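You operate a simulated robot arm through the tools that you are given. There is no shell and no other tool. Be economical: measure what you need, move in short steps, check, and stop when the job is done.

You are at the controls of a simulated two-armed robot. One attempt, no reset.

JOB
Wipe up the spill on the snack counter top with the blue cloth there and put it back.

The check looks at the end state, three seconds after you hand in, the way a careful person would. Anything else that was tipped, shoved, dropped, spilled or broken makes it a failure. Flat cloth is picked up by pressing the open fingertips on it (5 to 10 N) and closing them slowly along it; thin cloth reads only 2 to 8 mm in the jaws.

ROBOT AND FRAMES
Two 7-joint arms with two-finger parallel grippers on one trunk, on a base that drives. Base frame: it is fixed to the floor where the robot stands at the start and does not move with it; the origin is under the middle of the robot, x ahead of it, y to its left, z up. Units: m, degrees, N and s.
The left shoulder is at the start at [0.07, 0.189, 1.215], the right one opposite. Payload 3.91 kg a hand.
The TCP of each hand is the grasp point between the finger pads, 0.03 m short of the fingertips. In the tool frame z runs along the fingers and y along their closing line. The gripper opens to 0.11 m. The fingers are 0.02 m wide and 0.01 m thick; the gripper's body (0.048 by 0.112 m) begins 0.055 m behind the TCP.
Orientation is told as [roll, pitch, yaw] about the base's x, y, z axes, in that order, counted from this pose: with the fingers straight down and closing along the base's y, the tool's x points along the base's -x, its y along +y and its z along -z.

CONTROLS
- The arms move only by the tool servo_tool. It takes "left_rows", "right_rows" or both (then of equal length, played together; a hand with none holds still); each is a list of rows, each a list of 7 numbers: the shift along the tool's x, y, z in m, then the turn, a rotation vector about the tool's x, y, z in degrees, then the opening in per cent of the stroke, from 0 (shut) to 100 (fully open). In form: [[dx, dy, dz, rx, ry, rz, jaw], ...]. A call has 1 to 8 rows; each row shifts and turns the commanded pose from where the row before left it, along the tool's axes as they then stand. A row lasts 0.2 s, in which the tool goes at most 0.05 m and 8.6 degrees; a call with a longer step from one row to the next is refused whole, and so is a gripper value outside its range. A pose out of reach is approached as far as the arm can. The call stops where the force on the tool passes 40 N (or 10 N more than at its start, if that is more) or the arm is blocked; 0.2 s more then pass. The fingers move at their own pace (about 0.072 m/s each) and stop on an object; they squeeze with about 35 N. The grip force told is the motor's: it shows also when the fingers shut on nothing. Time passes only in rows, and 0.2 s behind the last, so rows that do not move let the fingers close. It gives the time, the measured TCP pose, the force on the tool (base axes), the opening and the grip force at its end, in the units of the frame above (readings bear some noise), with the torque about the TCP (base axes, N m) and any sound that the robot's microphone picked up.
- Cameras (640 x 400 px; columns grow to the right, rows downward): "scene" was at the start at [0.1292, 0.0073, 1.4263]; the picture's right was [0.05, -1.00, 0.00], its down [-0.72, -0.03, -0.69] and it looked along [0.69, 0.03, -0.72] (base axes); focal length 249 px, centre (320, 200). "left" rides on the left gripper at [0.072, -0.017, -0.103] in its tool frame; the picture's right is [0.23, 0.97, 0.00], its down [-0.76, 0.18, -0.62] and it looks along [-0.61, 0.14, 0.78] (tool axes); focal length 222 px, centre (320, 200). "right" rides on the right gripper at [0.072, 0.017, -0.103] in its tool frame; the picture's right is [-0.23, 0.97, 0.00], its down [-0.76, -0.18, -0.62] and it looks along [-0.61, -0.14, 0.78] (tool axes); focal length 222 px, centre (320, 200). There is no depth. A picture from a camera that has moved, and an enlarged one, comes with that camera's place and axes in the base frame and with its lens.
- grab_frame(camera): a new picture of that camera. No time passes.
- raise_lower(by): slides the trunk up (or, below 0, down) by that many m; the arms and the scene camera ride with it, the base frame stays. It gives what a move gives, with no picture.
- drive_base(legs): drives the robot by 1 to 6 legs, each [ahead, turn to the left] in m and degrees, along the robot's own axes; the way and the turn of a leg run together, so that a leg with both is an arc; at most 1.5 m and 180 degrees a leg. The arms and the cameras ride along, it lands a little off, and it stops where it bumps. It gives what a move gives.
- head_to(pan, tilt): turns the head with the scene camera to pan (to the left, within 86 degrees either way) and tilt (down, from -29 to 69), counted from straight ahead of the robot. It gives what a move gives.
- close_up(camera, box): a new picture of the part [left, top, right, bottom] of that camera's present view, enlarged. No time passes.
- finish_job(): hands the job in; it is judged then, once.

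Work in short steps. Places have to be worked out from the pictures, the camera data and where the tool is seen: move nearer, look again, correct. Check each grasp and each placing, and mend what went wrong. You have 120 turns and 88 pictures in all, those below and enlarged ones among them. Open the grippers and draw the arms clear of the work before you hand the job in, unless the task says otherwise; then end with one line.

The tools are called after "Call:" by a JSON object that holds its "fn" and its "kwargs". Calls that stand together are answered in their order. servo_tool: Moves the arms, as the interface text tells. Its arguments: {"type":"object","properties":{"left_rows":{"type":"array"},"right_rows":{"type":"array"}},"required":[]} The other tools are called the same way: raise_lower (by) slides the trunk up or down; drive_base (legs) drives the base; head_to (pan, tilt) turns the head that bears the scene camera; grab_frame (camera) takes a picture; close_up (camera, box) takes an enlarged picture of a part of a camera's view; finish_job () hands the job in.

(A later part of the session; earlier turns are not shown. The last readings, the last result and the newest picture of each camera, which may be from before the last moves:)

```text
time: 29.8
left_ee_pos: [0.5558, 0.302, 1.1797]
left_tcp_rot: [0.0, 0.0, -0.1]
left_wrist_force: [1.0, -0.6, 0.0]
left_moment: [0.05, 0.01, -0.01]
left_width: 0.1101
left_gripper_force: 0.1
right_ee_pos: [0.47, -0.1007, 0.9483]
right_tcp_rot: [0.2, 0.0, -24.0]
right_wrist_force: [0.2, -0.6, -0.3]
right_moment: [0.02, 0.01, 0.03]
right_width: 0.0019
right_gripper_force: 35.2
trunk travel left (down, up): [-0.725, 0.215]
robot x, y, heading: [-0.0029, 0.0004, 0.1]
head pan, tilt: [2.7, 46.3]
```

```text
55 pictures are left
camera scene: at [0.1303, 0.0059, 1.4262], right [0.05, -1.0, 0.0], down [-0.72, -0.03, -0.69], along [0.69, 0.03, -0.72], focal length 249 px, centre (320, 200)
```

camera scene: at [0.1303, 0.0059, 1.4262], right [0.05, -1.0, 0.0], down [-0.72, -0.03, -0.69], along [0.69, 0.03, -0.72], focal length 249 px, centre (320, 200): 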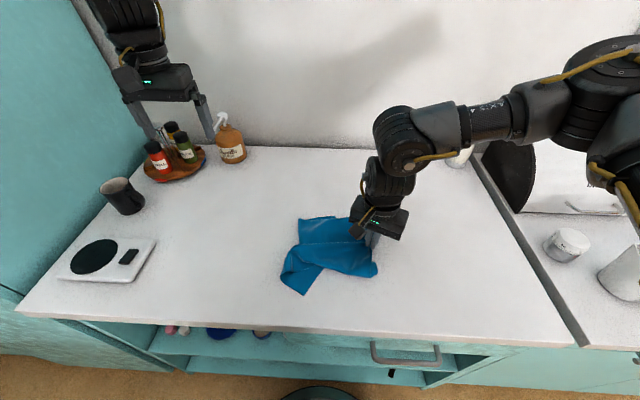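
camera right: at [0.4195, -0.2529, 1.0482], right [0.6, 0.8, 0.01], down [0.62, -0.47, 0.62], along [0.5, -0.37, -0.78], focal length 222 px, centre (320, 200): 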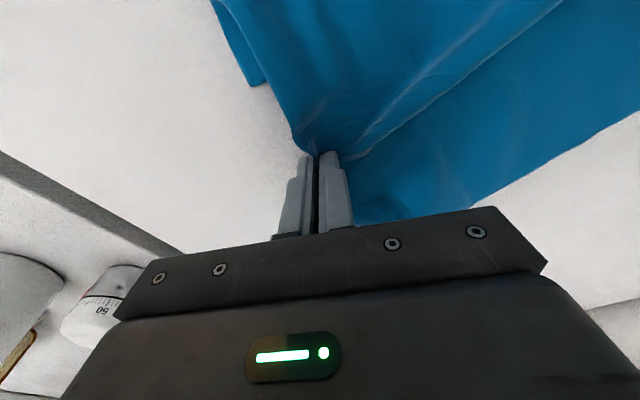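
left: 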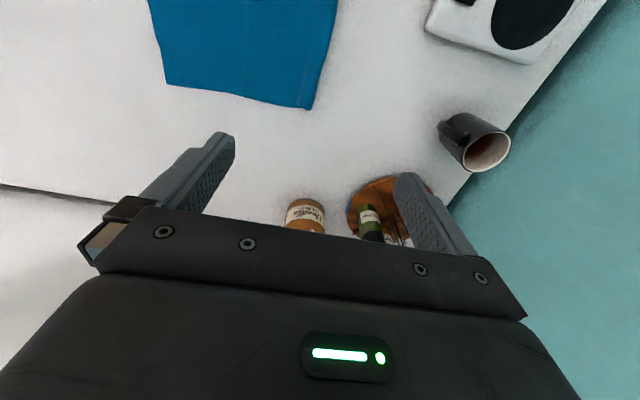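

Now scrub along several lines with light pressure.

Call:
{"fn": "servo_tool", "kwargs": {"right_rows": [[0, 0, 0.0055, 0, 0, 0, 0], [-0.0135, -0.03, 0, 0, 0, 0, 0], [-0.0135, -0.03, 0, 0, 0, 0, 0], [-0.0135, -0.03, 0, 0, 0, 0, 0], [0.0165, -0.0073, 0, 0, 0, 0, 0], [0.0135, 0.03, 0, 0, 0, 0, 0], [0.0135, 0.03, 0, 0, 0, 0, 0], [0.0135, 0.03, 0, 0, 0, 0, 0]]}}

Call:
{"fn": "servo_tool", "kwargs": {"right_rows": [[0.0165, -0.0073, 0, 0, 0, 0, 0], [-0.0135, -0.03, 0, 0, 0, 0, 0], [-0.0135, -0.03, 0, 0, 0, 0, 0], [-0.0135, -0.03, 0, 0, 0, 0, 0], [-0.04, 0.018, 0, 0, 0, 0, 0], [0.0135, 0.03, 0, 0, 0, 0, 0], [0.0135, 0.03, 0, 0, 0, 0, 0], [-0.01, 0.0045, 0, 0, 0, 0, 0]]}}

Call:
{"fn": "servo_tool", "kwargs": {"right_rows": [[-0.0135, -0.03, 0, 0, 0, 0, 0], [-0.0135, -0.03, 0, 0, 0, 0, 0], [-0.0135, -0.03, 0, 0, 0, 0, 0], [-0.0135, -0.03, 0, 0, 0, 0, 0], [-0.0135, -0.03, 0, 0, 0, 0, 0], [0, 0, -0.04, 0, 0, 0, 0]]}}

Call:
{"fn": "grab_frame", "kwargs": {"camera": "scene"}}

```text
time: 31.6
left_ee_pos: [0.5548, 0.3041, 1.1801]
left_tcp_rot: [0.0, 0.0, 0.0]
left_wrist_force: [0.2, 0.0, -1.3]
left_moment: [0.01, 0.0, -0.01]
left_width: 0.11
left_gripper_force: 0.1
right_ee_pos: [0.4495, -0.0964, 0.9469]
right_tcp_rot: [0.1, -0.1, -24.1]
right_wrist_force: [0.4, 0.0, 0.4]
right_moment: [-0.04, -0.01, 0.05]
right_width: 0.0021
right_gripper_force: 35.0
trunk travel left (down, up): [-0.725, 0.215]
robot x, y, heading: [-0.0034, 0.0016, 0.0]
head pan, tilt: [2.7, 46.3]
```

```text
time: 33.4
left_ee_pos: [0.5556, 0.3012, 1.1809]
left_tcp_rot: [-0.1, 0.0, -0.1]
left_wrist_force: [0.6, -0.6, 0.4]
left_moment: [0.01, 0.01, -0.01]
left_width: 0.1101
left_gripper_force: 0.0
right_ee_pos: [0.4867, -0.1341, 0.9445]
right_tcp_rot: [0.2, 0.0, -24.1]
right_wrist_force: [0.8, 0.1, 0.8]
right_moment: [0.03, 0.01, 0.06]
right_width: 0.0021
right_gripper_force: 34.3
trunk travel left (down, up): [-0.725, 0.215]
robot x, y, heading: [0.0016, 0.0046, -0.2]
head pan, tilt: [2.7, 46.3]
```

```text
time: 34.8
left_ee_pos: [0.5539, 0.3023, 1.1813]
left_tcp_rot: [0.1, 0.0, 0.0]
left_wrist_force: [-0.1, 1.3, 1.3]
left_moment: [0.01, -0.02, 0.02]
left_width: 0.1101
left_gripper_force: 0.1
right_ee_pos: [0.4861, -0.2988, 0.9826]
right_tcp_rot: [0.1, 0.0, -23.9]
right_wrist_force: [-0.3, -0.2, -0.4]
right_moment: [0.04, -0.04, 0.03]
right_width: 0.0021
right_gripper_force: 34.9
trunk travel left (down, up): [-0.725, 0.215]
robot x, y, heading: [0.001, 0.0026, -0.1]
head pan, tilt: [2.7, 46.3]
```

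```text
54 pictures are left
camera scene: at [0.1284, 0.0059, 1.4263], right [0.05, -1.0, 0.0], down [-0.72, -0.03, -0.69], along [0.69, 0.03, -0.72], focal length 249 px, centre (320, 200)
```

scene: 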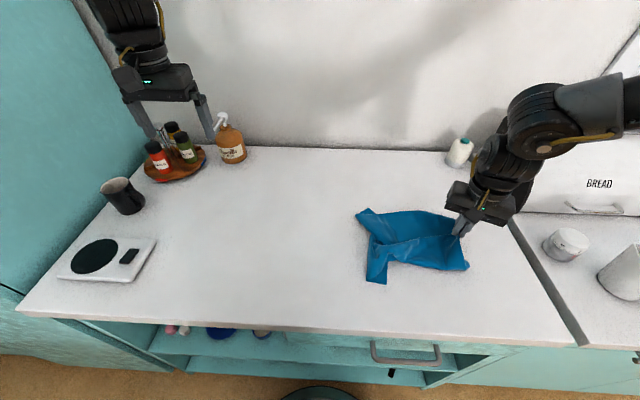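

Pressure was light on that pass; I lift and inspect the counter.

Call:
{"fn": "servo_tool", "kwargs": {"right_rows": [[0, 0, -0.045, 0, 0, 0, 0], [0, 0, -0.045, 0, 0, 0, 0], [0.005, 0.01, -0.045, 0, 0, 0, 0], [0.005, 0.01, -0.045, 0, 0, 0, 0], [0.005, 0.01, -0.03, 0, 0, 0, 0]]}}

Call:
{"fn": "close_up", "kwargs": {"camera": "scene", "box": [330, 190, 470, 290]}}

```text
time: 36.0
left_ee_pos: [0.5539, 0.3035, 1.1789]
left_tcp_rot: [0.0, 0.0, 0.1]
left_wrist_force: [0.2, 0.1, -0.3]
left_moment: [0.01, -0.02, 0.02]
left_width: 0.1101
left_gripper_force: 0.0
right_ee_pos: [0.4815, -0.2629, 1.1935]
right_tcp_rot: [0.0, -0.2, -24.0]
right_wrist_force: [-0.4, 1.1, -0.8]
right_moment: [0.02, -0.03, 0.03]
right_width: 0.0022
right_gripper_force: 34.9
trunk travel left (down, up): [-0.725, 0.215]
robot x, y, heading: [0.002, 0.0027, -0.1]
head pan, tilt: [2.7, 46.3]
```

```text
4.00 times, centred on (400, 240) of scene
camera zoom: at [0.1279, 0.0088, 1.4263], right [0.05, -1.0, 0.0], down [-0.72, -0.03, -0.69], along [0.69, 0.03, -0.72], focal length 995 px, centre (0, 40)
```

zoom: 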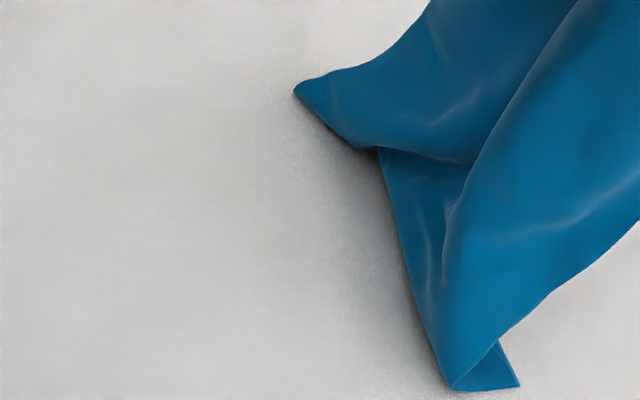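

The spill is gone. Before laying the cloth back, I retract the left hand out of the way of the return path, and carry the cloth partway left.

Call:
{"fn": "servo_tool", "kwargs": {"left_rows": [[0.035, 0.008, -0.01, 0, 0, 0, 100], [0.035, 0.008, -0.01, 0, 0, 0, 100], [0.035, 0.008, -0.01, 0, 0, 0, 100], [0.035, 0.008, -0.01, 0, 0, 0, 100], [0.035, 0.008, -0.01, 0, 0, 0, 100], [0.035, 0.008, -0.01, 0, 0, 0, 100]], "right_rows": [[0.0169, 0.0379, 0, 0, 0, -2, 0], [0.0169, 0.0379, -0.005, 0, 0, 0, 0], [0.0169, 0.0379, -0.005, 0, 0, 0, 0], [0.0169, 0.0379, 0, 0, 0, 0, 0], [0.0169, 0.0379, 0, 0, 0, 0, 0], [0.0169, 0.0379, 0, 0, 0, 0, 0]]}}

Call:
{"fn": "grab_frame", "kwargs": {"camera": "scene"}}

Call:
{"fn": "close_up", "kwargs": {"camera": "scene", "box": [330, 190, 470, 290]}}

```text
time: 37.4
left_ee_pos: [0.3422, 0.353, 1.2395]
left_tcp_rot: [-0.2, -0.1, 0.0]
left_wrist_force: [-0.7, 0.7, 0.6]
left_moment: [-0.03, -0.03, 0.01]
left_width: 0.1102
left_gripper_force: 0.0
right_ee_pos: [0.4758, -0.0139, 1.2067]
right_tcp_rot: [0.1, -0.3, -22.1]
right_wrist_force: [-0.2, -0.2, 0.1]
right_moment: [-0.02, -0.03, -0.01]
right_width: 0.0023
right_gripper_force: 35.1
trunk travel left (down, up): [-0.725, 0.215]
robot x, y, heading: [-0.0028, 0.0014, -0.0]
head pan, tilt: [2.7, 46.3]
```

```text
52 pictures are left
camera scene: at [0.1268, 0.0102, 1.4265], right [0.05, -1.0, 0.0], down [-0.72, -0.04, -0.69], along [0.69, 0.03, -0.72], focal length 249 px, centre (320, 200)
```

scene: 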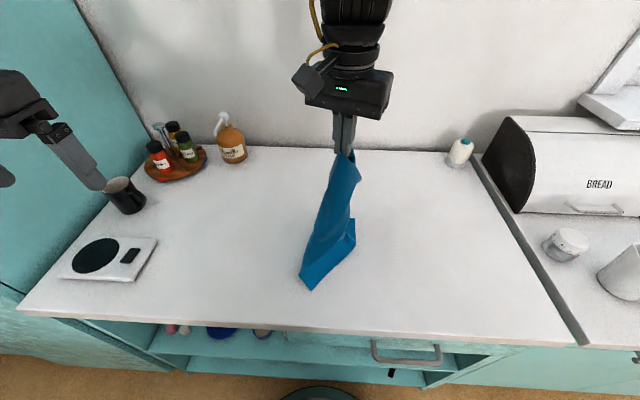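

```text
4.00 times, centred on (400, 240) of scene
camera zoom: at [0.1268, 0.0102, 1.4265], right [0.05, -1.0, 0.0], down [-0.72, -0.04, -0.69], along [0.69, 0.03, -0.72], focal length 995 px, centre (0, 40)
```

zoom: 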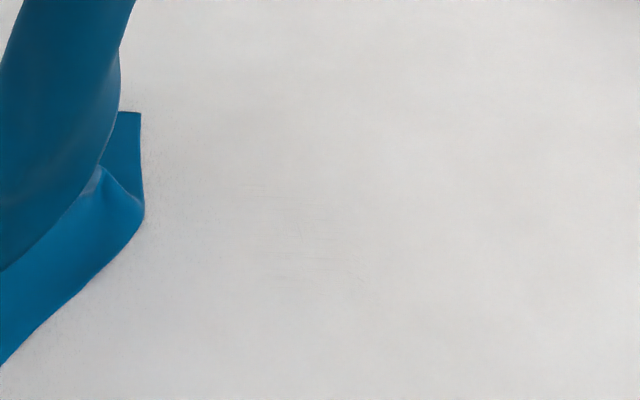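

The counter looks clean but for very faint streaks; one last firmer pass to be sure.

Call:
{"fn": "servo_tool", "kwargs": {"right_rows": [[-0.0041, -0.0101, 0.0325, 0, 0, 0, 0], [-0.0041, -0.0101, 0.0325, 0, 0, 0, 0], [-0.0041, -0.0101, 0.0325, 0, 0, 0, 0], [-0.0041, -0.0101, 0.0325, 0, 0, 0, 0], [-0.0041, -0.0101, 0.0325, 0, 0, 0, 0], [-0.0041, -0.0101, 0.0325, 0, 0, 0, 0], [-0.0041, -0.0101, 0.0325, 0, 0, 0, 0], [-0.0041, -0.0101, 0.034, 0, 0, 0, 0]]}}

Call:
{"fn": "servo_tool", "kwargs": {"right_rows": [[0, 0, 0.003, 0, 0, 0, 0], [-0.0124, -0.0306, 0, 0, 0, 0, 0], [-0.0124, -0.0306, 0, 0, 0, 0, 0], [-0.0124, -0.0306, 0, 0, 0, 0, 0], [0.0185, -0.0075, 0, 0, 0, 0, 0], [0.0124, 0.0306, 0, 0, 0, 0, 0], [0.0124, 0.0306, 0, 0, 0, 0, 0], [0.0185, -0.0075, 0, 0, 0, 0, 0]]}}

Call:
{"fn": "servo_tool", "kwargs": {"right_rows": [[-0.0124, -0.0306, 0, 0, 0, 0, 0], [-0.0124, -0.0306, 0, 0, 0, 0, 0], [-0.0463, 0.0188, 0, 0, 0, 0, 0], [0.0124, 0.0306, 0, 0, 0, 0, 0], [0.0124, 0.0306, 0, 0, 0, 0, 0], [-0.0124, -0.0306, 0, 0, 0, 0, 0], [-0.0124, -0.0306, 0, 0, 0, 0, 0], [-0.0124, -0.0306, 0, 0, 0, 0, 0]]}}

```text
time: 39.2
left_ee_pos: [0.3444, 0.3518, 1.2403]
left_tcp_rot: [0.0, 0.1, 0.0]
left_wrist_force: [-0.4, 0.0, 0.1]
left_moment: [0.01, 0.04, -0.01]
left_width: 0.1101
left_gripper_force: 0.1
right_ee_pos: [0.4764, -0.1033, 0.9448]
right_tcp_rot: [0.3, 0.0, -22.0]
right_wrist_force: [-0.1, 1.7, 8.0]
right_moment: [0.1, 0.0, 0.03]
right_width: 0.0022
right_gripper_force: 34.8
trunk travel left (down, up): [-0.725, 0.215]
robot x, y, heading: [-0.0014, 0.0045, -0.2]
head pan, tilt: [2.7, 46.3]
```

```text
time: 40.0
left_ee_pos: [0.3431, 0.3504, 1.2409]
left_tcp_rot: [0.1, -0.1, 0.0]
left_wrist_force: [1.1, -0.1, -0.1]
left_moment: [0.02, 0.03, 0.01]
left_width: 0.1101
left_gripper_force: 0.0
right_ee_pos: [0.4761, -0.1506, 0.9439]
right_tcp_rot: [1.0, -0.2, -21.9]
right_wrist_force: [-5.8, 1.3, 26.9]
right_moment: [0.33, 0.15, 0.11]
right_width: 0.0019
right_gripper_force: 34.6
trunk travel left (down, up): [-0.725, 0.215]
robot x, y, heading: [-0.0026, 0.0012, -0.1]
head pan, tilt: [2.7, 46.3]
stopped in row 3 (right hand): the force on the tool passed its limit (the readings are from after the stop); the commanded pose is now the measured one
```

```text
time: 40.7
left_ee_pos: [0.3435, 0.3531, 1.24]
left_tcp_rot: [-0.1, 0.0, -0.1]
left_wrist_force: [0.8, 0.1, -0.2]
left_moment: [-0.03, 0.03, 0.02]
left_width: 0.1099
left_gripper_force: 0.1
right_ee_pos: [0.4979, -0.2171, 0.9447]
right_tcp_rot: [0.9, 0.1, -22.0]
right_wrist_force: [-4.9, -3.2, 30.0]
right_moment: [0.25, 0.15, 0.07]
right_width: 0.0021
right_gripper_force: 34.6
trunk travel left (down, up): [-0.725, 0.215]
robot x, y, heading: [0.0024, 0.0039, -0.1]
head pan, tilt: [2.7, 46.3]
stopped in row 3 (right hand): the force on the tool passed its limit (the readings are from after the stop); the commanded pose is now the measured one
```

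Pressure got too high; I ease up 3 mm and finish the strokes nearer the robot.

Call:
{"fn": "servo_tool", "kwargs": {"right_rows": [[0, 0, -0.003, 0, 0, 0, 0], [0.025, -0.01, 0, 0, 0, 0, 0], [0.02, 0.01, 0, 0, 0, 0, 0], [0.0124, 0.0306, 0, 0, 0, 0, 0], [0.0124, 0.0306, 0, 0, 0, 0, 0], [-0.0124, -0.0306, 0, 0, 0, 0, 0], [-0.0124, -0.0306, 0, 0, 0, 0, 0], [-0.0124, -0.0306, 0, 0, 0, 0, 0]]}}

Call:
{"fn": "grab_frame", "kwargs": {"camera": "scene"}}

```text
time: 42.5
left_ee_pos: [0.3445, 0.3525, 1.24]
left_tcp_rot: [-0.1, 0.0, -0.1]
left_wrist_force: [0.1, 0.0, -0.3]
left_moment: [0.02, 0.01, -0.02]
left_width: 0.1098
left_gripper_force: 0.0
right_ee_pos: [0.4574, -0.2341, 0.9448]
right_tcp_rot: [0.8, 0.2, -21.9]
right_wrist_force: [0.2, 1.2, 5.9]
right_moment: [0.11, -0.02, 0.02]
right_width: 0.0019
right_gripper_force: 34.7
trunk travel left (down, up): [-0.725, 0.215]
robot x, y, heading: [0.0004, 0.0048, -0.1]
head pan, tilt: [2.7, 46.3]
```

```text
50 pictures are left
camera scene: at [0.1283, 0.0074, 1.4264], right [0.05, -1.0, 0.0], down [-0.72, -0.03, -0.69], along [0.69, 0.03, -0.72], focal length 249 px, centre (320, 200)
```

scene: 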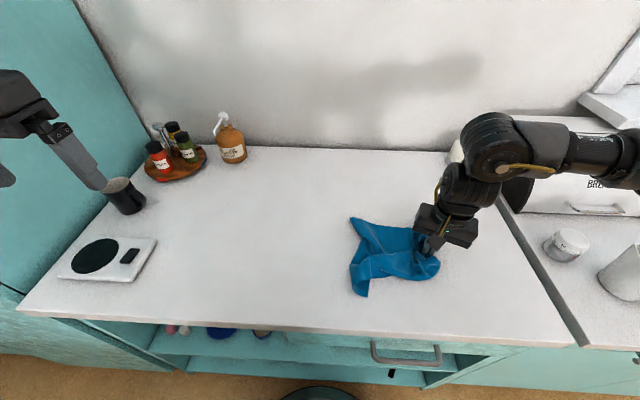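

Now lift the cloth, inspect, and carry it back left.

Call:
{"fn": "servo_tool", "kwargs": {"right_rows": [[0, 0, -0.045, 0, 0, 0, 0], [0, 0, -0.045, 0, 0, 0, 0], [0, 0.02, -0.045, 0, 0, 0, 0], [0.01, 0.02, -0.04, 0, 0, 0, 0], [0.0169, 0.0379, -0.02, 0, 0, 0, 0], [0.0149, 0.037, -0.02, 0, 0, 0, 0], [0.0149, 0.037, -0.02, 0, 0, 0, 0], [0.0149, 0.037, -0.02, 0, 0, 0, 0]]}}

Call:
{"fn": "close_up", "kwargs": {"camera": "scene", "box": [330, 190, 470, 290]}}

```text
time: 44.3
left_ee_pos: [0.3436, 0.3544, 1.2392]
left_tcp_rot: [-0.2, 0.0, 0.1]
left_wrist_force: [-0.2, 0.7, -0.3]
left_moment: [-0.05, -0.03, 0.05]
left_width: 0.1101
left_gripper_force: 0.0
right_ee_pos: [0.46, -0.0326, 1.2013]
right_tcp_rot: [0.6, 0.2, -22.0]
right_wrist_force: [0.5, -0.1, -0.1]
right_moment: [-0.02, 0.02, 0.01]
right_width: 0.0022
right_gripper_force: 35.0
trunk travel left (down, up): [-0.725, 0.215]
robot x, y, heading: [-0.0012, -0.0007, 0.3]
head pan, tilt: [2.7, 46.3]
```

```text
4.00 times, centred on (400, 240) of scene
camera zoom: at [0.1286, 0.0109, 1.4263], right [0.05, -1.0, 0.0], down [-0.72, -0.04, -0.69], along [0.69, 0.03, -0.72], focal length 995 px, centre (0, 40)
```

zoom: 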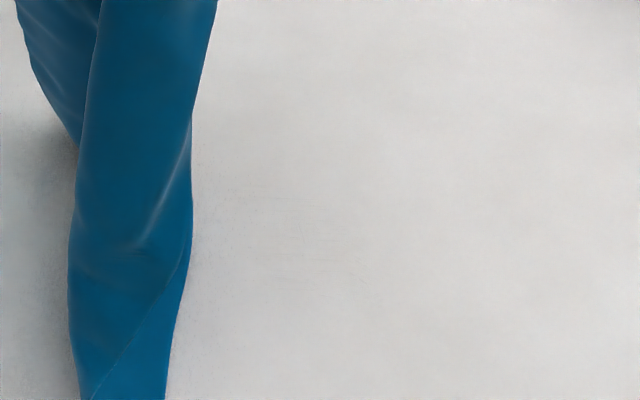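

Clean. I turn the hand back to yaw 0 and carry the cloth above the left side of its original place.

Call:
{"fn": "servo_tool", "kwargs": {"right_rows": [[0, 0, 0, 0, 0, -7.3, 0], [0, 0, 0, 0, 0, -7.3, 0], [0, 0, 0, 0, 0, -7.3, 0], [-0.004, 0.045, 0, 0, 0, 0, 0], [-0.004, 0.045, 0, 0, 0, 0, 0], [-0.004, 0.045, 0, 0, 0, 0, 0], [-0.004, 0.045, 0, 0, 0, 0, 0], [-0.004, 0.045, 0, 0, 0, 0, 0]]}}

Call:
{"fn": "servo_tool", "kwargs": {"right_rows": [[0, 0.04, 0, 0, 0, 0, 0], [0, 0.025, 0, 0, 0, 0, 0], [0, 0, 0, 0, 0, 0, 0]]}}

Call:
{"fn": "grab_frame", "kwargs": {"camera": "scene"}}

```text
time: 46.3
left_ee_pos: [0.3446, 0.3519, 1.2393]
left_tcp_rot: [0.0, 0.0, 0.0]
left_wrist_force: [-0.5, 0.5, -0.8]
left_moment: [-0.02, 0.0, -0.01]
left_width: 0.11
left_gripper_force: 0.0
right_ee_pos: [0.4927, 0.1113, 1.2333]
right_tcp_rot: [5.6, 0.1, -4.0]
right_wrist_force: [-0.8, -0.3, 0.0]
right_moment: [-0.03, -0.02, 0.01]
right_width: 0.002
right_gripper_force: 35.3
right hand out of reach, approached as far as the arm can: row 7, 8
trunk travel left (down, up): [-0.725, 0.215]
robot x, y, heading: [-0.0013, 0.0004, -0.0]
head pan, tilt: [2.7, 46.3]
stopped in row 8 (right hand): the arm was blocked; the commanded pose is now the measured one
```

```text
time: 47.3
left_ee_pos: [0.3451, 0.3518, 1.2392]
left_tcp_rot: [-0.1, 0.1, 0.0]
left_wrist_force: [0.5, -0.2, -0.3]
left_moment: [0.01, 0.0, 0.01]
left_width: 0.1098
left_gripper_force: 0.1
right_ee_pos: [0.5103, 0.1212, 1.269]
right_tcp_rot: [10.2, 0.8, -7.4]
right_wrist_force: [0.4, -0.7, 0.1]
right_moment: [-0.07, -0.03, 0.02]
right_width: 0.0024
right_gripper_force: 35.4
right hand out of reach, approached as far as the arm can: row 1, 2
trunk travel left (down, up): [-0.725, 0.215]
robot x, y, heading: [0.0035, -0.0017, 0.1]
head pan, tilt: [2.7, 46.3]
stopped in row 3 (right hand): the arm was blocked; the commanded pose is now the measured one
```

```text
48 pictures are left
camera scene: at [0.1292, 0.0075, 1.4263], right [0.05, -1.0, 0.0], down [-0.72, -0.03, -0.69], along [0.69, 0.03, -0.72], focal length 249 px, centre (320, 200)
```

scene: 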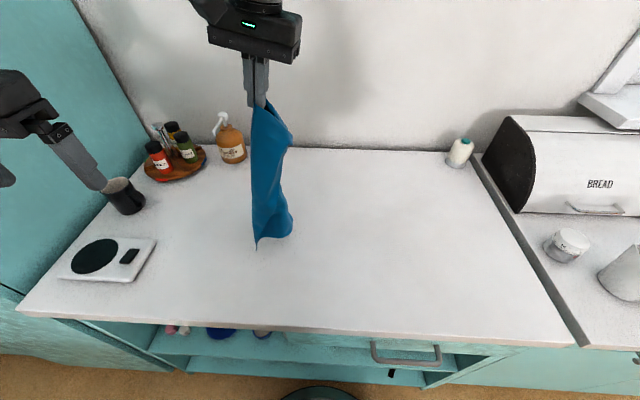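

The arm is at a limit up high. I straighten the tool and lower slightly to the right; then I'll lay the cloth by descending while moving left instead.

Call:
{"fn": "servo_tool", "kwargs": {"right_rows": [[0, -0.01, 0.02, 5, 0, -3.5, 0], [0, -0.01, 0.02, 5, 0, -3.5, 0], [0.01, -0.01, 0.02, 0, 0, 0, 0], [0.01, -0.01, 0.02, 0, 0, 0, 0], [0, 0, 0, 0, 0, 0, 0]]}}

Call:
{"fn": "grab_frame", "kwargs": {"camera": "scene"}}

```text
time: 48.5
left_ee_pos: [0.3464, 0.3516, 1.2403]
left_tcp_rot: [0.0, 0.1, 0.0]
left_wrist_force: [0.1, 0.5, -0.7]
left_moment: [0.0, 0.0, -0.01]
left_width: 0.1099
left_gripper_force: 0.1
right_ee_pos: [0.4945, 0.0809, 1.1917]
right_tcp_rot: [1.4, 0.1, -1.6]
right_wrist_force: [0.5, -1.2, -0.2]
right_moment: [-0.02, 0.03, -0.01]
right_width: 0.0023
right_gripper_force: 34.6
trunk travel left (down, up): [-0.725, 0.215]
robot x, y, heading: [-0.0012, 0.0002, -0.1]
head pan, tilt: [2.7, 46.3]
```

```text
47 pictures are left
camera scene: at [0.1295, 0.0072, 1.4263], right [0.05, -1.0, 0.0], down [-0.72, -0.03, -0.69], along [0.69, 0.03, -0.72], focal length 249 px, centre (320, 200)
```

scene: 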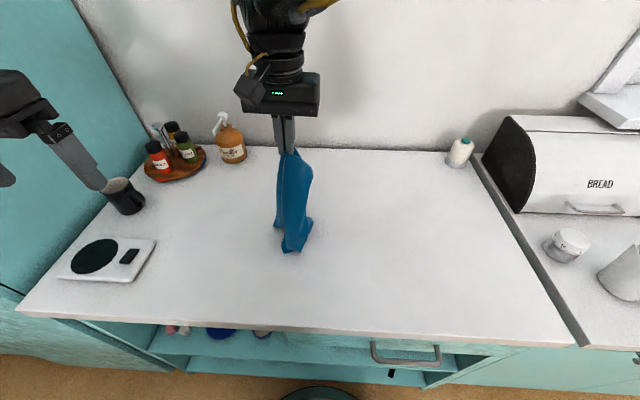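

Cloth hangs at about y 0.08. I lay it: down and leftwards.

Call:
{"fn": "servo_tool", "kwargs": {"right_rows": [[0.001, 0.01, 0.03, 0, 0, 0, 0], [0.001, 0.015, 0.03, 0, 0, 0, 0], [0.001, 0.02, 0.03, 0, 0, 0, 0], [0.001, 0.02, 0.03, 0, 0, 0, 0], [0.001, 0.025, 0.03, 0, 0, 0, 0], [0.001, 0.025, 0.03, 0, 0, 0, 0], [0.001, 0.03, 0.03, 0, 0, 0, 0], [0.001, 0.03, 0.03, 0, 0, 0, 0]]}}

Call:
{"fn": "grab_frame", "kwargs": {"camera": "scene"}}

```text
time: 50.3
left_ee_pos: [0.3458, 0.3522, 1.2405]
left_tcp_rot: [0.1, 0.1, 0.0]
left_wrist_force: [0.1, 0.8, 0.0]
left_moment: [0.0, 0.02, -0.02]
left_width: 0.1099
left_gripper_force: 0.1
right_ee_pos: [0.4372, 0.1504, 0.9503]
right_tcp_rot: [0.2, -0.1, -0.3]
right_wrist_force: [-0.8, 0.4, 3.4]
right_moment: [0.03, 0.02, -0.04]
right_width: 0.002
right_gripper_force: 34.4
right hand out of reach, approached as far as the arm can: row 4, 5, 6, 7, 8
trunk travel left (down, up): [-0.725, 0.215]
robot x, y, heading: [-0.0016, 0.0028, 0.3]
head pan, tilt: [2.7, 46.3]
```

```text
46 pictures are left
camera scene: at [0.1295, 0.0073, 1.4264], right [0.05, -1.0, 0.0], down [-0.72, -0.03, -0.69], along [0.69, 0.03, -0.72], focal length 249 px, centre (320, 200)
```

scene: 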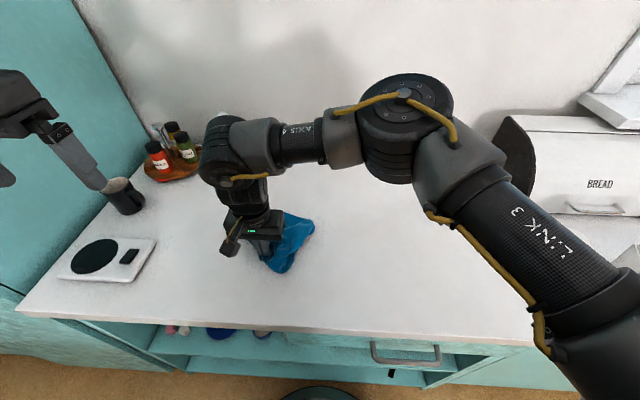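

Reach limited by yaw again; I turn the hand +24° and continue left/forward along the counter to spread the cloth.

Call:
{"fn": "servo_tool", "kwargs": {"right_rows": [[0, 0, -0.004, 0, 0, -8, 0], [0, 0, 0, 0, 0, -8, 0], [0, 0, 0, 0, 0, -8, 0], [-0.017, 0.0187, 0, 0, 0, 0, 0], [-0.017, 0.0187, 0, 0, 0, 0, 0], [-0.017, 0.0187, 0, 0, 0, 0, 0], [-0.017, 0.0187, 0, 0, 0, 0, 0], [-0.017, 0.0187, 0, 0, 0, 0, 0]]}}

Call:
{"fn": "grab_frame", "kwargs": {"camera": "scene"}}

Call:
{"fn": "grab_frame", "kwargs": {"camera": "right"}}

```text
time: 52.1
left_ee_pos: [0.345, 0.3514, 1.2399]
left_tcp_rot: [0.0, 0.0, 0.0]
left_wrist_force: [-0.2, 0.9, -0.5]
left_moment: [-0.04, -0.01, -0.02]
left_width: 0.1101
left_gripper_force: 0.1
right_ee_pos: [0.4027, 0.1239, 0.997]
right_tcp_rot: [0.8, 0.4, 22.6]
right_wrist_force: [-0.1, -0.2, -0.3]
right_moment: [0.02, -0.03, -0.08]
right_width: 0.002
right_gripper_force: 35.4
right hand out of reach, approached as far as the arm can: row 1, 2, 3, 4, 5, 6, 7, 8
trunk travel left (down, up): [-0.725, 0.215]
robot x, y, heading: [0.0005, 0.0037, 0.3]
head pan, tilt: [2.7, 46.3]
```

```text
45 pictures are left
camera scene: at [0.129, 0.0079, 1.4263], right [0.05, -1.0, 0.0], down [-0.72, -0.03, -0.69], along [0.69, 0.03, -0.72], focal length 249 px, centre (320, 200)
```

scene: 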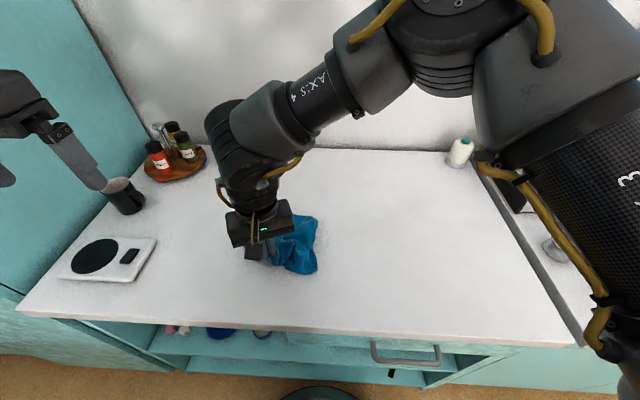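

```text
44 pictures are left
camera right: at [0.329, 0.1108, 1.1026], right [-0.17, 0.99, 0.01], down [0.78, 0.12, 0.62], along [0.61, 0.11, -0.79], focal length 222 px, centre (320, 200)
```

right: 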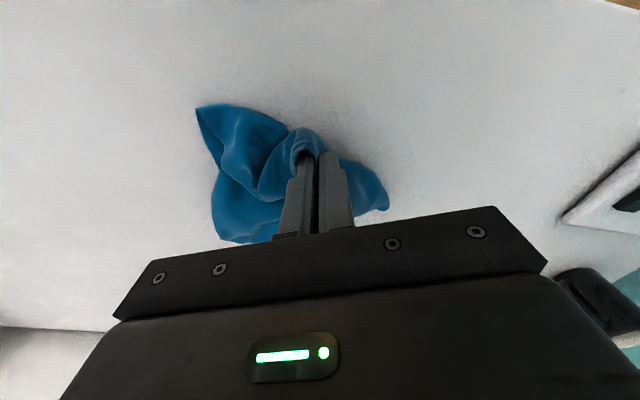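

Wrong direction; negative yaw is the freer one. I turn back to about −26° while raising.

Call:
{"fn": "servo_tool", "kwargs": {"right_rows": [[0, 0, -0.02, 0, 0, 8.2, 0], [0, 0, -0.02, 0, 0, 8.2, 0], [0, 0, -0.02, 0, 0, 8.2, 0], [0, 0, -0.02, 0, 0, 8.2, 0], [0, 0, -0.02, 0, 0, 8.2, 0], [0, 0, -0.02, 0, 0, 8.2, 0]]}}

Call:
{"fn": "servo_tool", "kwargs": {"right_rows": [[-0.0099, 0.0433, -0.01, 0, 0, 0, 0], [-0.0099, 0.0433, -0.01, 0, 0, 0, 0], [0, 0.035, -0.01, 0, 0, 0, 0], [0, 0.02, -0.01, 0, 0, 0, 0]]}}

Call:
{"fn": "grab_frame", "kwargs": {"camera": "scene"}}

```text
time: 53.5
left_ee_pos: [0.3451, 0.3519, 1.24]
left_tcp_rot: [0.0, 0.0, 0.0]
left_wrist_force: [0.0, -0.1, -0.3]
left_moment: [-0.02, 0.0, -0.01]
left_width: 0.1099
left_gripper_force: 0.0
right_ee_pos: [0.3983, 0.1265, 1.1197]
right_tcp_rot: [0.0, 0.1, -25.6]
right_wrist_force: [0.2, -0.8, 0.3]
right_moment: [0.03, 0.02, 0.02]
right_width: 0.0021
right_gripper_force: 35.0
trunk travel left (down, up): [-0.725, 0.215]
robot x, y, heading: [-0.0002, 0.0036, 0.1]
head pan, tilt: [2.7, 46.3]
```

```text
time: 54.5
left_ee_pos: [0.3439, 0.3516, 1.2395]
left_tcp_rot: [0.0, 0.0, 0.0]
left_wrist_force: [0.9, 0.5, 0.2]
left_moment: [-0.01, 0.03, 0.0]
left_width: 0.1099
left_gripper_force: 0.1
right_ee_pos: [0.4538, 0.1386, 1.1534]
right_tcp_rot: [1.2, 1.1, -27.4]
right_wrist_force: [-0.3, 0.8, -1.3]
right_moment: [-0.02, -0.01, 0.03]
right_width: 0.0021
right_gripper_force: 35.1
right hand out of reach, approached as far as the arm can: row 1, 2, 3, 4
trunk travel left (down, up): [-0.725, 0.215]
robot x, y, heading: [-0.0017, 0.0004, 0.0]
head pan, tilt: [2.7, 46.3]
```

```text
43 pictures are left
camera scene: at [0.1292, 0.008, 1.4262], right [0.05, -1.0, 0.0], down [-0.72, -0.03, -0.69], along [0.69, 0.03, -0.72], focal length 249 px, centre (320, 200)
```

scene: 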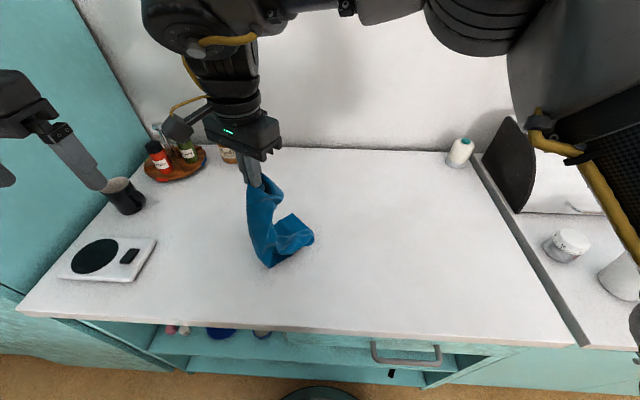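

The right arm can't go further left. I'll lay the cloth trailing left with the right hand, then use the left hand to draw its left edge into place. First raise to let it hang straight.

Call:
{"fn": "servo_tool", "kwargs": {"right_rows": [[0, 0, -0.03, 0, 0, 0, 0], [0, -0.01, -0.02, 0, 0, 0, 0], [0, 0, 0, 0, 0, 0, 0], [0, 0, 0, 0, 0, 0, 0]]}}

Call:
{"fn": "servo_tool", "kwargs": {"right_rows": [[-0.003, -0.005, 0.03, 0, 0, 0, 0], [-0.007, -0.009, 0.03, 0, 0, 0, 0], [-0.01, -0.015, 0.03, 0, 0, 0, 0], [-0.01, -0.02, 0.03, 0, 0, 0, 0], [-0.01, -0.02, 0.03, 0, 0, 0, 0], [-0.01, -0.022, 0.03, 0, 0, 0, 0], [-0.01, -0.022, 0.03, 0, 0, 0, 0], [-0.01, -0.022, 0.03, 0, 0, 0, 0]]}}

Call:
{"fn": "grab_frame", "kwargs": {"camera": "scene"}}

```text
time: 55.7
left_ee_pos: [0.344, 0.3522, 1.2401]
left_tcp_rot: [0.0, 0.0, 0.0]
left_wrist_force: [0.8, -0.1, 0.1]
left_moment: [-0.02, 0.01, 0.01]
left_width: 0.1101
left_gripper_force: 0.1
right_ee_pos: [0.4436, 0.1288, 1.1642]
right_tcp_rot: [-1.6, 7.3, -27.7]
right_wrist_force: [0.6, -0.6, -0.1]
right_moment: [0.0, 0.0, 0.03]
right_width: 0.0018
right_gripper_force: 35.1
trunk travel left (down, up): [-0.725, 0.215]
robot x, y, heading: [-0.0013, -0.0022, 0.0]
head pan, tilt: [2.7, 46.3]
stopped in row 4 (right hand): the arm was blocked; the commanded pose is now the measured one
```

```text
time: 57.4
left_ee_pos: [0.3442, 0.3521, 1.241]
left_tcp_rot: [0.0, 0.1, -0.1]
left_wrist_force: [0.0, 0.1, 0.7]
left_moment: [0.04, -0.04, -0.02]
left_width: 0.1099
left_gripper_force: 0.1
right_ee_pos: [0.417, 0.0028, 0.9434]
right_tcp_rot: [-0.9, 7.1, -27.3]
right_wrist_force: [1.3, -0.5, 10.0]
right_moment: [0.06, -0.11, 0.02]
right_width: 0.0021
right_gripper_force: 34.9
trunk travel left (down, up): [-0.725, 0.215]
robot x, y, heading: [0.0028, 0.0003, -0.4]
head pan, tilt: [2.7, 46.3]
stopped in row 8 (right hand): the force on the tool passed its limit (the readings are from after the stop); the commanded pose is now the measured one
```

```text
42 pictures are left
camera scene: at [0.128, 0.0066, 1.4265], right [0.05, -1.0, 0.0], down [-0.72, -0.03, -0.69], along [0.69, 0.03, -0.72], focal length 249 px, centre (320, 200)
```

scene: 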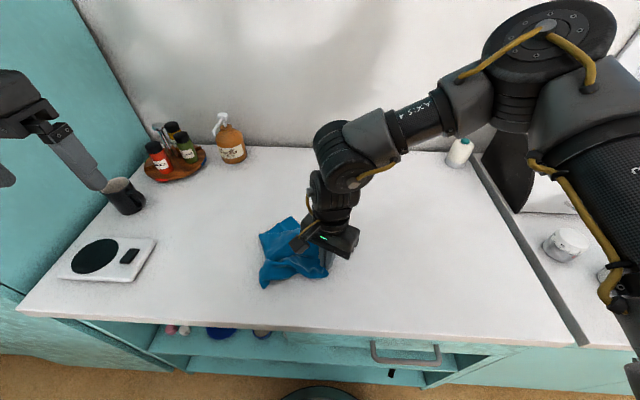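

Ease contact, straighten the tool, and drag forward-right to pull the cloth flat.

Call:
{"fn": "servo_tool", "kwargs": {"right_rows": [[0, 0, -0.003, 0, -6, 0, 0], [-0.023, -0.011, 0, 0, 0, 0, 0], [-0.023, -0.011, 0, 0, 0, 0, 0], [-0.023, -0.011, 0, 0, 0, 0, 0], [-0.02, -0.03, 0, 0, 0, 0, 0], [-0.01, -0.03, 0, 0, 0, 0, 0]]}}

Call:
{"fn": "grab_frame", "kwargs": {"camera": "scene"}}

```text
time: 58.8
left_ee_pos: [0.3439, 0.351, 1.2402]
left_tcp_rot: [0.1, 0.0, -0.1]
left_wrist_force: [-0.4, -0.4, 0.6]
left_moment: [-0.01, 0.01, 0.01]
left_width: 0.1099
left_gripper_force: 0.1
right_ee_pos: [0.4629, -0.1295, 0.9449]
right_tcp_rot: [-1.1, 1.1, -27.2]
right_wrist_force: [0.2, -0.6, -0.4]
right_moment: [0.03, 0.0, 0.01]
right_width: 0.0021
right_gripper_force: 35.2
trunk travel left (down, up): [-0.725, 0.215]
robot x, y, heading: [-0.0027, 0.0045, -0.2]
head pan, tilt: [2.7, 46.3]
```

```text
41 pictures are left
camera scene: at [0.1289, 0.0054, 1.4263], right [0.05, -1.0, 0.0], down [-0.72, -0.03, -0.69], along [0.69, 0.03, -0.72], focal length 249 px, centre (320, 200)
```

scene: 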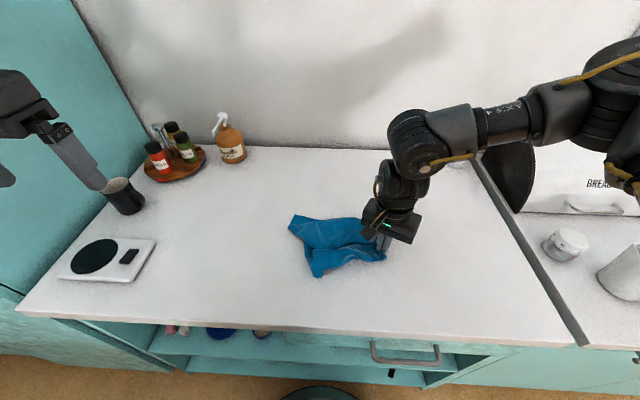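

The cloth trails left. I release with the right hand and withdraw it up and right.

Call:
{"fn": "servo_tool", "kwargs": {"right_rows": [[0, 0, 0, 0, 0, 0, 20], [0, 0, 0, 0, 0, 0, 30], [0, 0, -0.03, 0, 0, 0, 30], [0, 0, -0.04, 0, 0, 0, 30], [0, -0.03, -0.04, 0, 0, 0, 40], [0, -0.03, -0.03, 0, 0, 0, 60], [0, -0.04, -0.02, 0, 0, 0, 60], [0.01, -0.04, 0, 0, 0, 0, 60]]}}

Call:
{"fn": "grab_frame", "kwargs": {"camera": "scene"}}

Call:
{"fn": "close_up", "kwargs": {"camera": "scene", "box": [260, 190, 420, 290]}}

```text
time: 60.6
left_ee_pos: [0.3446, 0.349, 1.2403]
left_tcp_rot: [0.2, 0.0, 0.0]
left_wrist_force: [0.3, -0.2, 0.5]
left_moment: [0.03, -0.03, 0.05]
left_width: 0.1101
left_gripper_force: 0.0
right_ee_pos: [0.3939, -0.2484, 1.1077]
right_tcp_rot: [-0.9, 1.2, -27.2]
right_wrist_force: [0.6, 0.0, -0.6]
right_moment: [0.04, -0.04, -0.02]
right_width: 0.0659
right_gripper_force: 0.1
trunk travel left (down, up): [-0.725, 0.215]
robot x, y, heading: [0.0022, 0.0034, 0.1]
head pan, tilt: [2.7, 46.3]
```

```text
40 pictures are left
camera scene: at [0.1279, 0.0046, 1.4264], right [0.05, -1.0, 0.0], down [-0.72, -0.03, -0.69], along [0.69, 0.03, -0.72], focal length 249 px, centre (320, 200)
```

scene: 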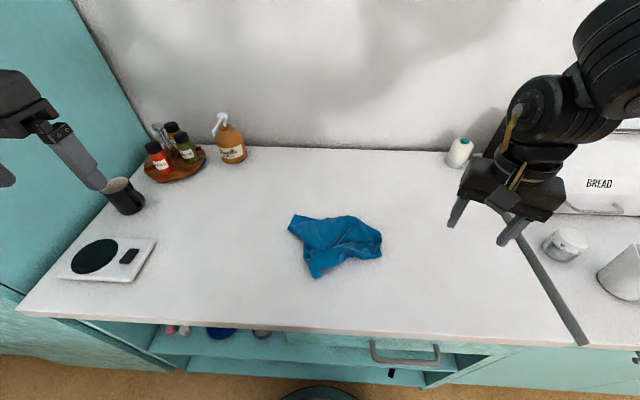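

```text
4.00 times, centred on (340, 240) of scene
camera zoom: at [0.1279, 0.0046, 1.4264], right [0.05, -1.0, 0.0], down [-0.72, -0.03, -0.69], along [0.69, 0.03, -0.72], focal length 995 px, centre (240, 40)
```

zoom: 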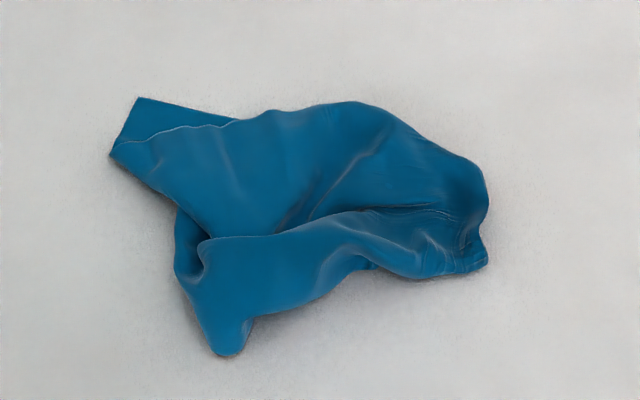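

Cloth lies crumpled at x 0.39–0.54, y -0.13…0.09. I bring the left hand over its far-left corner, around (0.515, 0.08).

Call:
{"fn": "servo_tool", "kwargs": {"left_rows": [[-0.0206, -0.0328, 0.03, 0, 0, 0, 40], [-0.0206, -0.0328, 0.03, 0, 0, 0, 40], [-0.0206, -0.0328, 0.03, 0, 0, 0, 40], [-0.0206, -0.0328, 0.03, 0, 0, 0, 40], [-0.0206, -0.0328, 0.03, 0, 0, 0, 40], [-0.0206, -0.0328, 0.03, 0, 0, 0, 40], [-0.0206, -0.0328, 0.03, 0, 0, 0, 40], [-0.0206, -0.0328, 0.03, 0, 0, 0, 40]]}}

Call:
{"fn": "grab_frame", "kwargs": {"camera": "left"}}

Call:
{"fn": "grab_frame", "kwargs": {"camera": "scene"}}

```text
time: 62.4
left_ee_pos: [0.5073, 0.1505, 1.0429]
left_tcp_rot: [0.0, 0.1, 0.1]
left_wrist_force: [0.8, 0.3, 0.3]
left_moment: [0.01, 0.02, -0.03]
left_width: 0.0439
left_gripper_force: 0.1
left hand out of reach, approached as far as the arm can: row 3, 4, 5
right_ee_pos: [0.3956, -0.2479, 1.1063]
right_tcp_rot: [-1.0, 1.2, -27.2]
right_wrist_force: [0.8, -0.3, -0.5]
right_moment: [0.04, 0.02, 0.01]
right_width: 0.0657
right_gripper_force: 0.0
trunk travel left (down, up): [-0.725, 0.215]
robot x, y, heading: [0.0014, 0.001, -0.1]
head pan, tilt: [2.7, 46.3]
```

```text
38 pictures are left
camera left: at [0.4365, 0.132, 1.1491], right [-0.23, 0.97, 0.0], down [0.76, 0.18, 0.62], along [0.61, 0.14, -0.78], focal length 222 px, centre (320, 200)
```

left: 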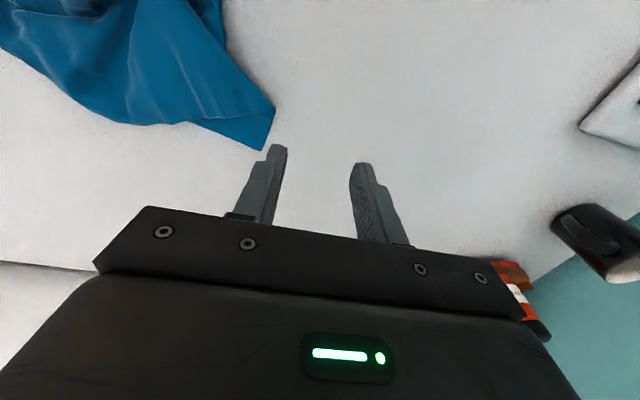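

```text
37 pictures are left
camera scene: at [0.1314, 0.0052, 1.4261], right [0.05, -1.0, 0.0], down [-0.72, -0.03, -0.69], along [0.69, 0.03, -0.72], focal length 249 px, centre (320, 200)
```

scene: 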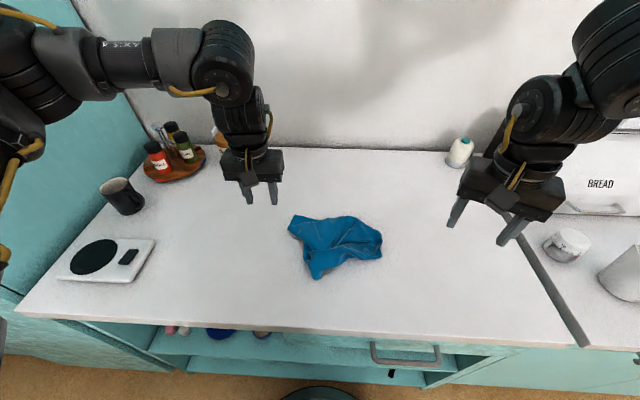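

The corner tip is at about (0.55,0.095). I shift over the cloth at (0.535,0.07) and descend.

Call:
{"fn": "servo_tool", "kwargs": {"left_rows": [[-0.009, -0.027, 0.025, 0, 0, 0, 40], [-0.009, -0.027, 0.03, 0, 0, 0, 40], [-0.009, -0.027, 0.03, 0, 0, 0, 40]]}}

Call:
{"fn": "grab_frame", "kwargs": {"camera": "left"}}

```text
time: 63.2
left_ee_pos: [0.533, 0.07, 0.9618]
left_tcp_rot: [0.1, 0.0, 0.0]
left_wrist_force: [0.6, -0.7, -0.2]
left_moment: [0.01, -0.01, 0.0]
left_width: 0.044
left_gripper_force: 0.0
right_ee_pos: [0.3964, -0.2471, 1.1069]
right_tcp_rot: [-1.0, 1.0, -27.2]
right_wrist_force: [-0.3, -0.6, 0.2]
right_moment: [0.01, -0.04, -0.01]
right_width: 0.066
right_gripper_force: 0.0
trunk travel left (down, up): [-0.725, 0.215]
robot x, y, heading: [-0.0007, -0.0005, 0.3]
head pan, tilt: [2.7, 46.3]
```

```text
36 pictures are left
camera left: at [0.4618, 0.0516, 1.0655], right [-0.23, 0.97, 0.0], down [0.76, 0.18, 0.62], along [0.61, 0.14, -0.78], focal length 222 px, centre (320, 200)
```

left: 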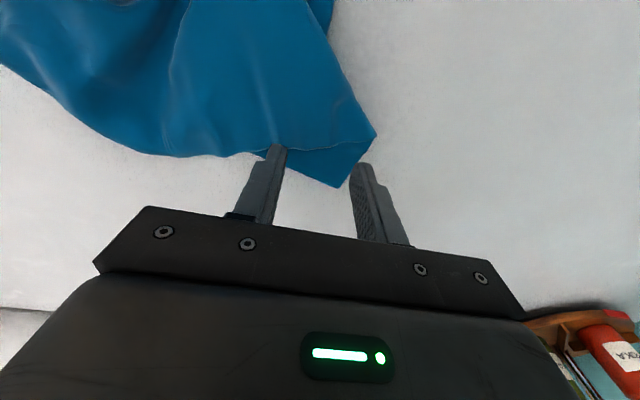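

Shift 2 cm nearer and 1 cm right so both tips are on the cloth, then go down to near contact.

Call:
{"fn": "servo_tool", "kwargs": {"left_rows": [[0.02, -0.012, 0, 0, 0, 0, 40], [0, 0, 0.012, 0, 0, 0, 40], [0, 0, 0.004, 0, 0, 0, 40]]}}

Call:
{"fn": "grab_frame", "kwargs": {"camera": "left"}}

```text
time: 64.0
left_ee_pos: [0.5167, 0.0586, 0.9457]
left_tcp_rot: [-0.1, 0.0, 0.0]
left_wrist_force: [-0.2, 0.3, 0.2]
left_moment: [0.01, -0.01, 0.0]
left_width: 0.044
left_gripper_force: 0.1
left hand out of reach, approached as far as the arm can: row 1
right_ee_pos: [0.3944, -0.2453, 1.1075]
right_tcp_rot: [-1.0, 1.1, -27.2]
right_wrist_force: [-0.2, -0.2, 0.1]
right_moment: [0.0, -0.02, 0.01]
right_width: 0.066
right_gripper_force: 0.0
trunk travel left (down, up): [-0.725, 0.215]
robot x, y, heading: [-0.0011, -0.0013, 0.0]
head pan, tilt: [2.7, 46.3]
```

```text
35 pictures are left
camera left: at [0.4455, 0.0408, 1.0487], right [-0.23, 0.97, 0.0], down [0.76, 0.18, 0.62], along [0.61, 0.14, -0.78], focal length 222 px, centre (320, 200)
```

left: 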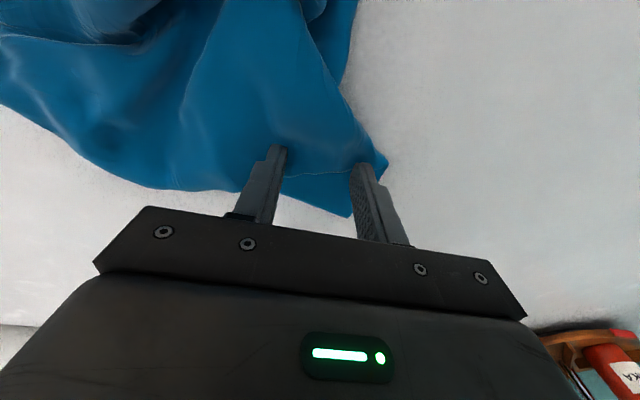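

Both fingertips are on the cloth corner. Go down a few mm to contact.

Call:
{"fn": "servo_tool", "kwargs": {"left_rows": [[0, 0, 0.003, 0, 0, 0, 40], [0, 0, 0.002, 0, 0, 0, 40]]}}

```text
time: 64.6
left_ee_pos: [0.517, 0.0581, 0.9425]
left_tcp_rot: [-0.1, -0.1, 0.0]
left_wrist_force: [0.4, 1.1, 16.6]
left_moment: [-0.24, 0.11, -0.01]
left_width: 0.0437
left_gripper_force: 0.0
right_ee_pos: [0.3935, -0.2461, 1.1084]
right_tcp_rot: [-1.0, 1.1, -27.2]
right_wrist_force: [-0.1, -0.4, -0.5]
right_moment: [-0.04, 0.03, 0.01]
right_width: 0.0659
right_gripper_force: 0.0
trunk travel left (down, up): [-0.725, 0.215]
robot x, y, heading: [-0.0018, 0.0024, 0.0]
head pan, tilt: [2.7, 46.3]
```

Contact 16.6 N; ease 1 mm and close slowly.

Call:
{"fn": "servo_tool", "kwargs": {"left_rows": [[0, 0, -0.001, 0, 0, 0, 38], [0, 0, 0, 0, 0, 0, 32], [0, 0, 0, 0, 0, 0, 26], [0, 0, 0, 0, 0, 0, 20], [0, 0, 0, 0, 0, 0, 14], [0, 0, 0, 0, 0, 0, 8], [0, 0, 0, 0, 0, 0, 0], [0, 0, 0, 0, 0, 0, 0]]}}

Call:
{"fn": "grab_frame", "kwargs": {"camera": "left"}}

```text
time: 66.4
left_ee_pos: [0.515, 0.0577, 0.9424]
left_tcp_rot: [0.0, -0.1, 0.0]
left_wrist_force: [0.4, -2.0, 18.7]
left_moment: [-0.13, 0.07, -0.02]
left_width: 0.0034
left_gripper_force: 35.3
right_ee_pos: [0.3943, -0.2463, 1.1086]
right_tcp_rot: [-1.0, 1.0, -27.2]
right_wrist_force: [-0.3, -0.6, -0.8]
right_moment: [0.0, 0.02, -0.01]
right_width: 0.0661
right_gripper_force: 0.1
trunk travel left (down, up): [-0.725, 0.215]
robot x, y, heading: [0.0001, -0.0009, 0.0]
head pan, tilt: [2.7, 46.3]
```

```text
34 pictures are left
camera left: at [0.4443, 0.0399, 1.0458], right [-0.23, 0.97, 0.0], down [0.76, 0.18, 0.62], along [0.61, 0.14, -0.78], focal length 222 px, centre (320, 200)
```

left: 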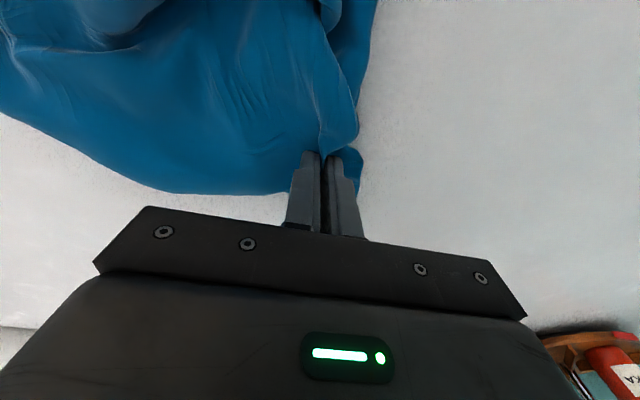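

Gripped (3.4 mm). Ease up 3 mm and drag left towards (0.55, 0.27).

Call:
{"fn": "servo_tool", "kwargs": {"left_rows": [[0, 0, -0.003, 0, 0, 0, 0], [-0.005, 0.03, 0, 0, 0, 0, 0], [-0.005, 0.03, 0, 0, 0, 0, 0], [-0.005, 0.03, 0, 0, 0, 0, 0], [-0.005, 0.03, 0, 0, 0, 0, 0], [-0.005, 0.03, 0, 0, 0, 0, 0], [-0.005, 0.03, 0, 0, 0, 0, 0], [-0.005, 0.03, 0, 0, 0, 0, 0]]}}

Call:
{"fn": "grab_frame", "kwargs": {"camera": "scene"}}

```text
time: 68.2
left_ee_pos: [0.5508, 0.2704, 0.9419]
left_tcp_rot: [-0.1, 0.1, -0.1]
left_wrist_force: [-0.2, -0.5, 1.8]
left_moment: [-0.04, 0.01, -0.02]
left_width: 0.0033
left_gripper_force: 35.2
right_ee_pos: [0.3951, -0.2445, 1.1075]
right_tcp_rot: [-1.1, 1.3, -27.2]
right_wrist_force: [-0.3, 0.9, 0.4]
right_moment: [0.01, -0.01, -0.01]
right_width: 0.0658
right_gripper_force: 0.1
trunk travel left (down, up): [-0.725, 0.215]
robot x, y, heading: [-0.0003, -0.0002, -0.1]
head pan, tilt: [2.7, 46.3]
```

```text
33 pictures are left
camera scene: at [0.1291, 0.0089, 1.4263], right [0.05, -1.0, 0.0], down [-0.72, -0.04, -0.69], along [0.69, 0.03, -0.72], focal length 249 px, centre (320, 200)
```

scene: 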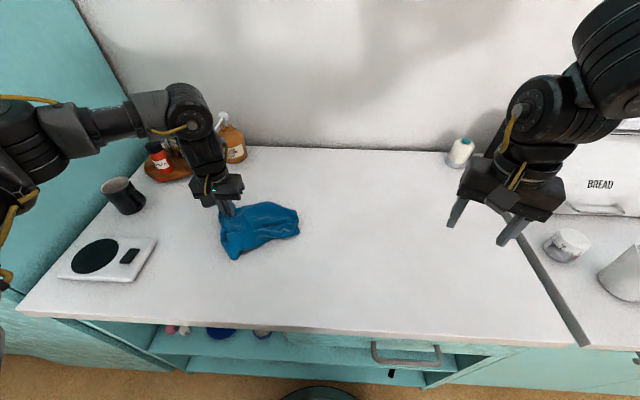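

The cloth is back within its original area but bunched at the far half. I release and look, to spread it towards the robot.

Call:
{"fn": "servo_tool", "kwargs": {"left_rows": [[0, 0, 0, 0, 0, 0, 15], [0, 0, 0, 0, 0, 0, 25], [0, 0, -0.03, 0, 0, 0, 25], [0, 0, -0.04, 0, 0, 0, 40], [0.03, 0.02, -0.03, 0, 0, 0, 40], [0.03, 0.03, -0.02, 0, 0, 0, 40]]}}

Call:
{"fn": "close_up", "kwargs": {"camera": "scene", "box": [180, 170, 340, 290]}}

```text
time: 69.6
left_ee_pos: [0.4878, 0.3186, 1.0665]
left_tcp_rot: [-0.2, 0.0, 0.1]
left_wrist_force: [-1.1, 0.2, -0.4]
left_moment: [-0.02, -0.01, -0.02]
left_width: 0.0439
left_gripper_force: 0.1
right_ee_pos: [0.3939, -0.245, 1.1087]
right_tcp_rot: [-1.2, 1.0, -27.2]
right_wrist_force: [0.3, -0.1, 0.3]
right_moment: [0.01, 0.0, -0.01]
right_width: 0.0658
right_gripper_force: 0.1
trunk travel left (down, up): [-0.725, 0.215]
robot x, y, heading: [0.0049, -0.0006, -0.0]
head pan, tilt: [2.7, 46.3]
```

```text
3.33 times, centred on (260, 230) of scene
camera zoom: at [0.1268, 0.0092, 1.4265], right [0.05, -1.0, 0.0], down [-0.72, -0.04, -0.69], along [0.69, 0.03, -0.72], focal length 829 px, centre (520, 100)
```

zoom: 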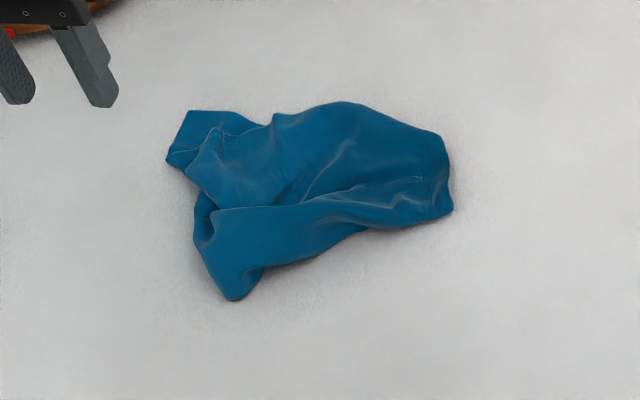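

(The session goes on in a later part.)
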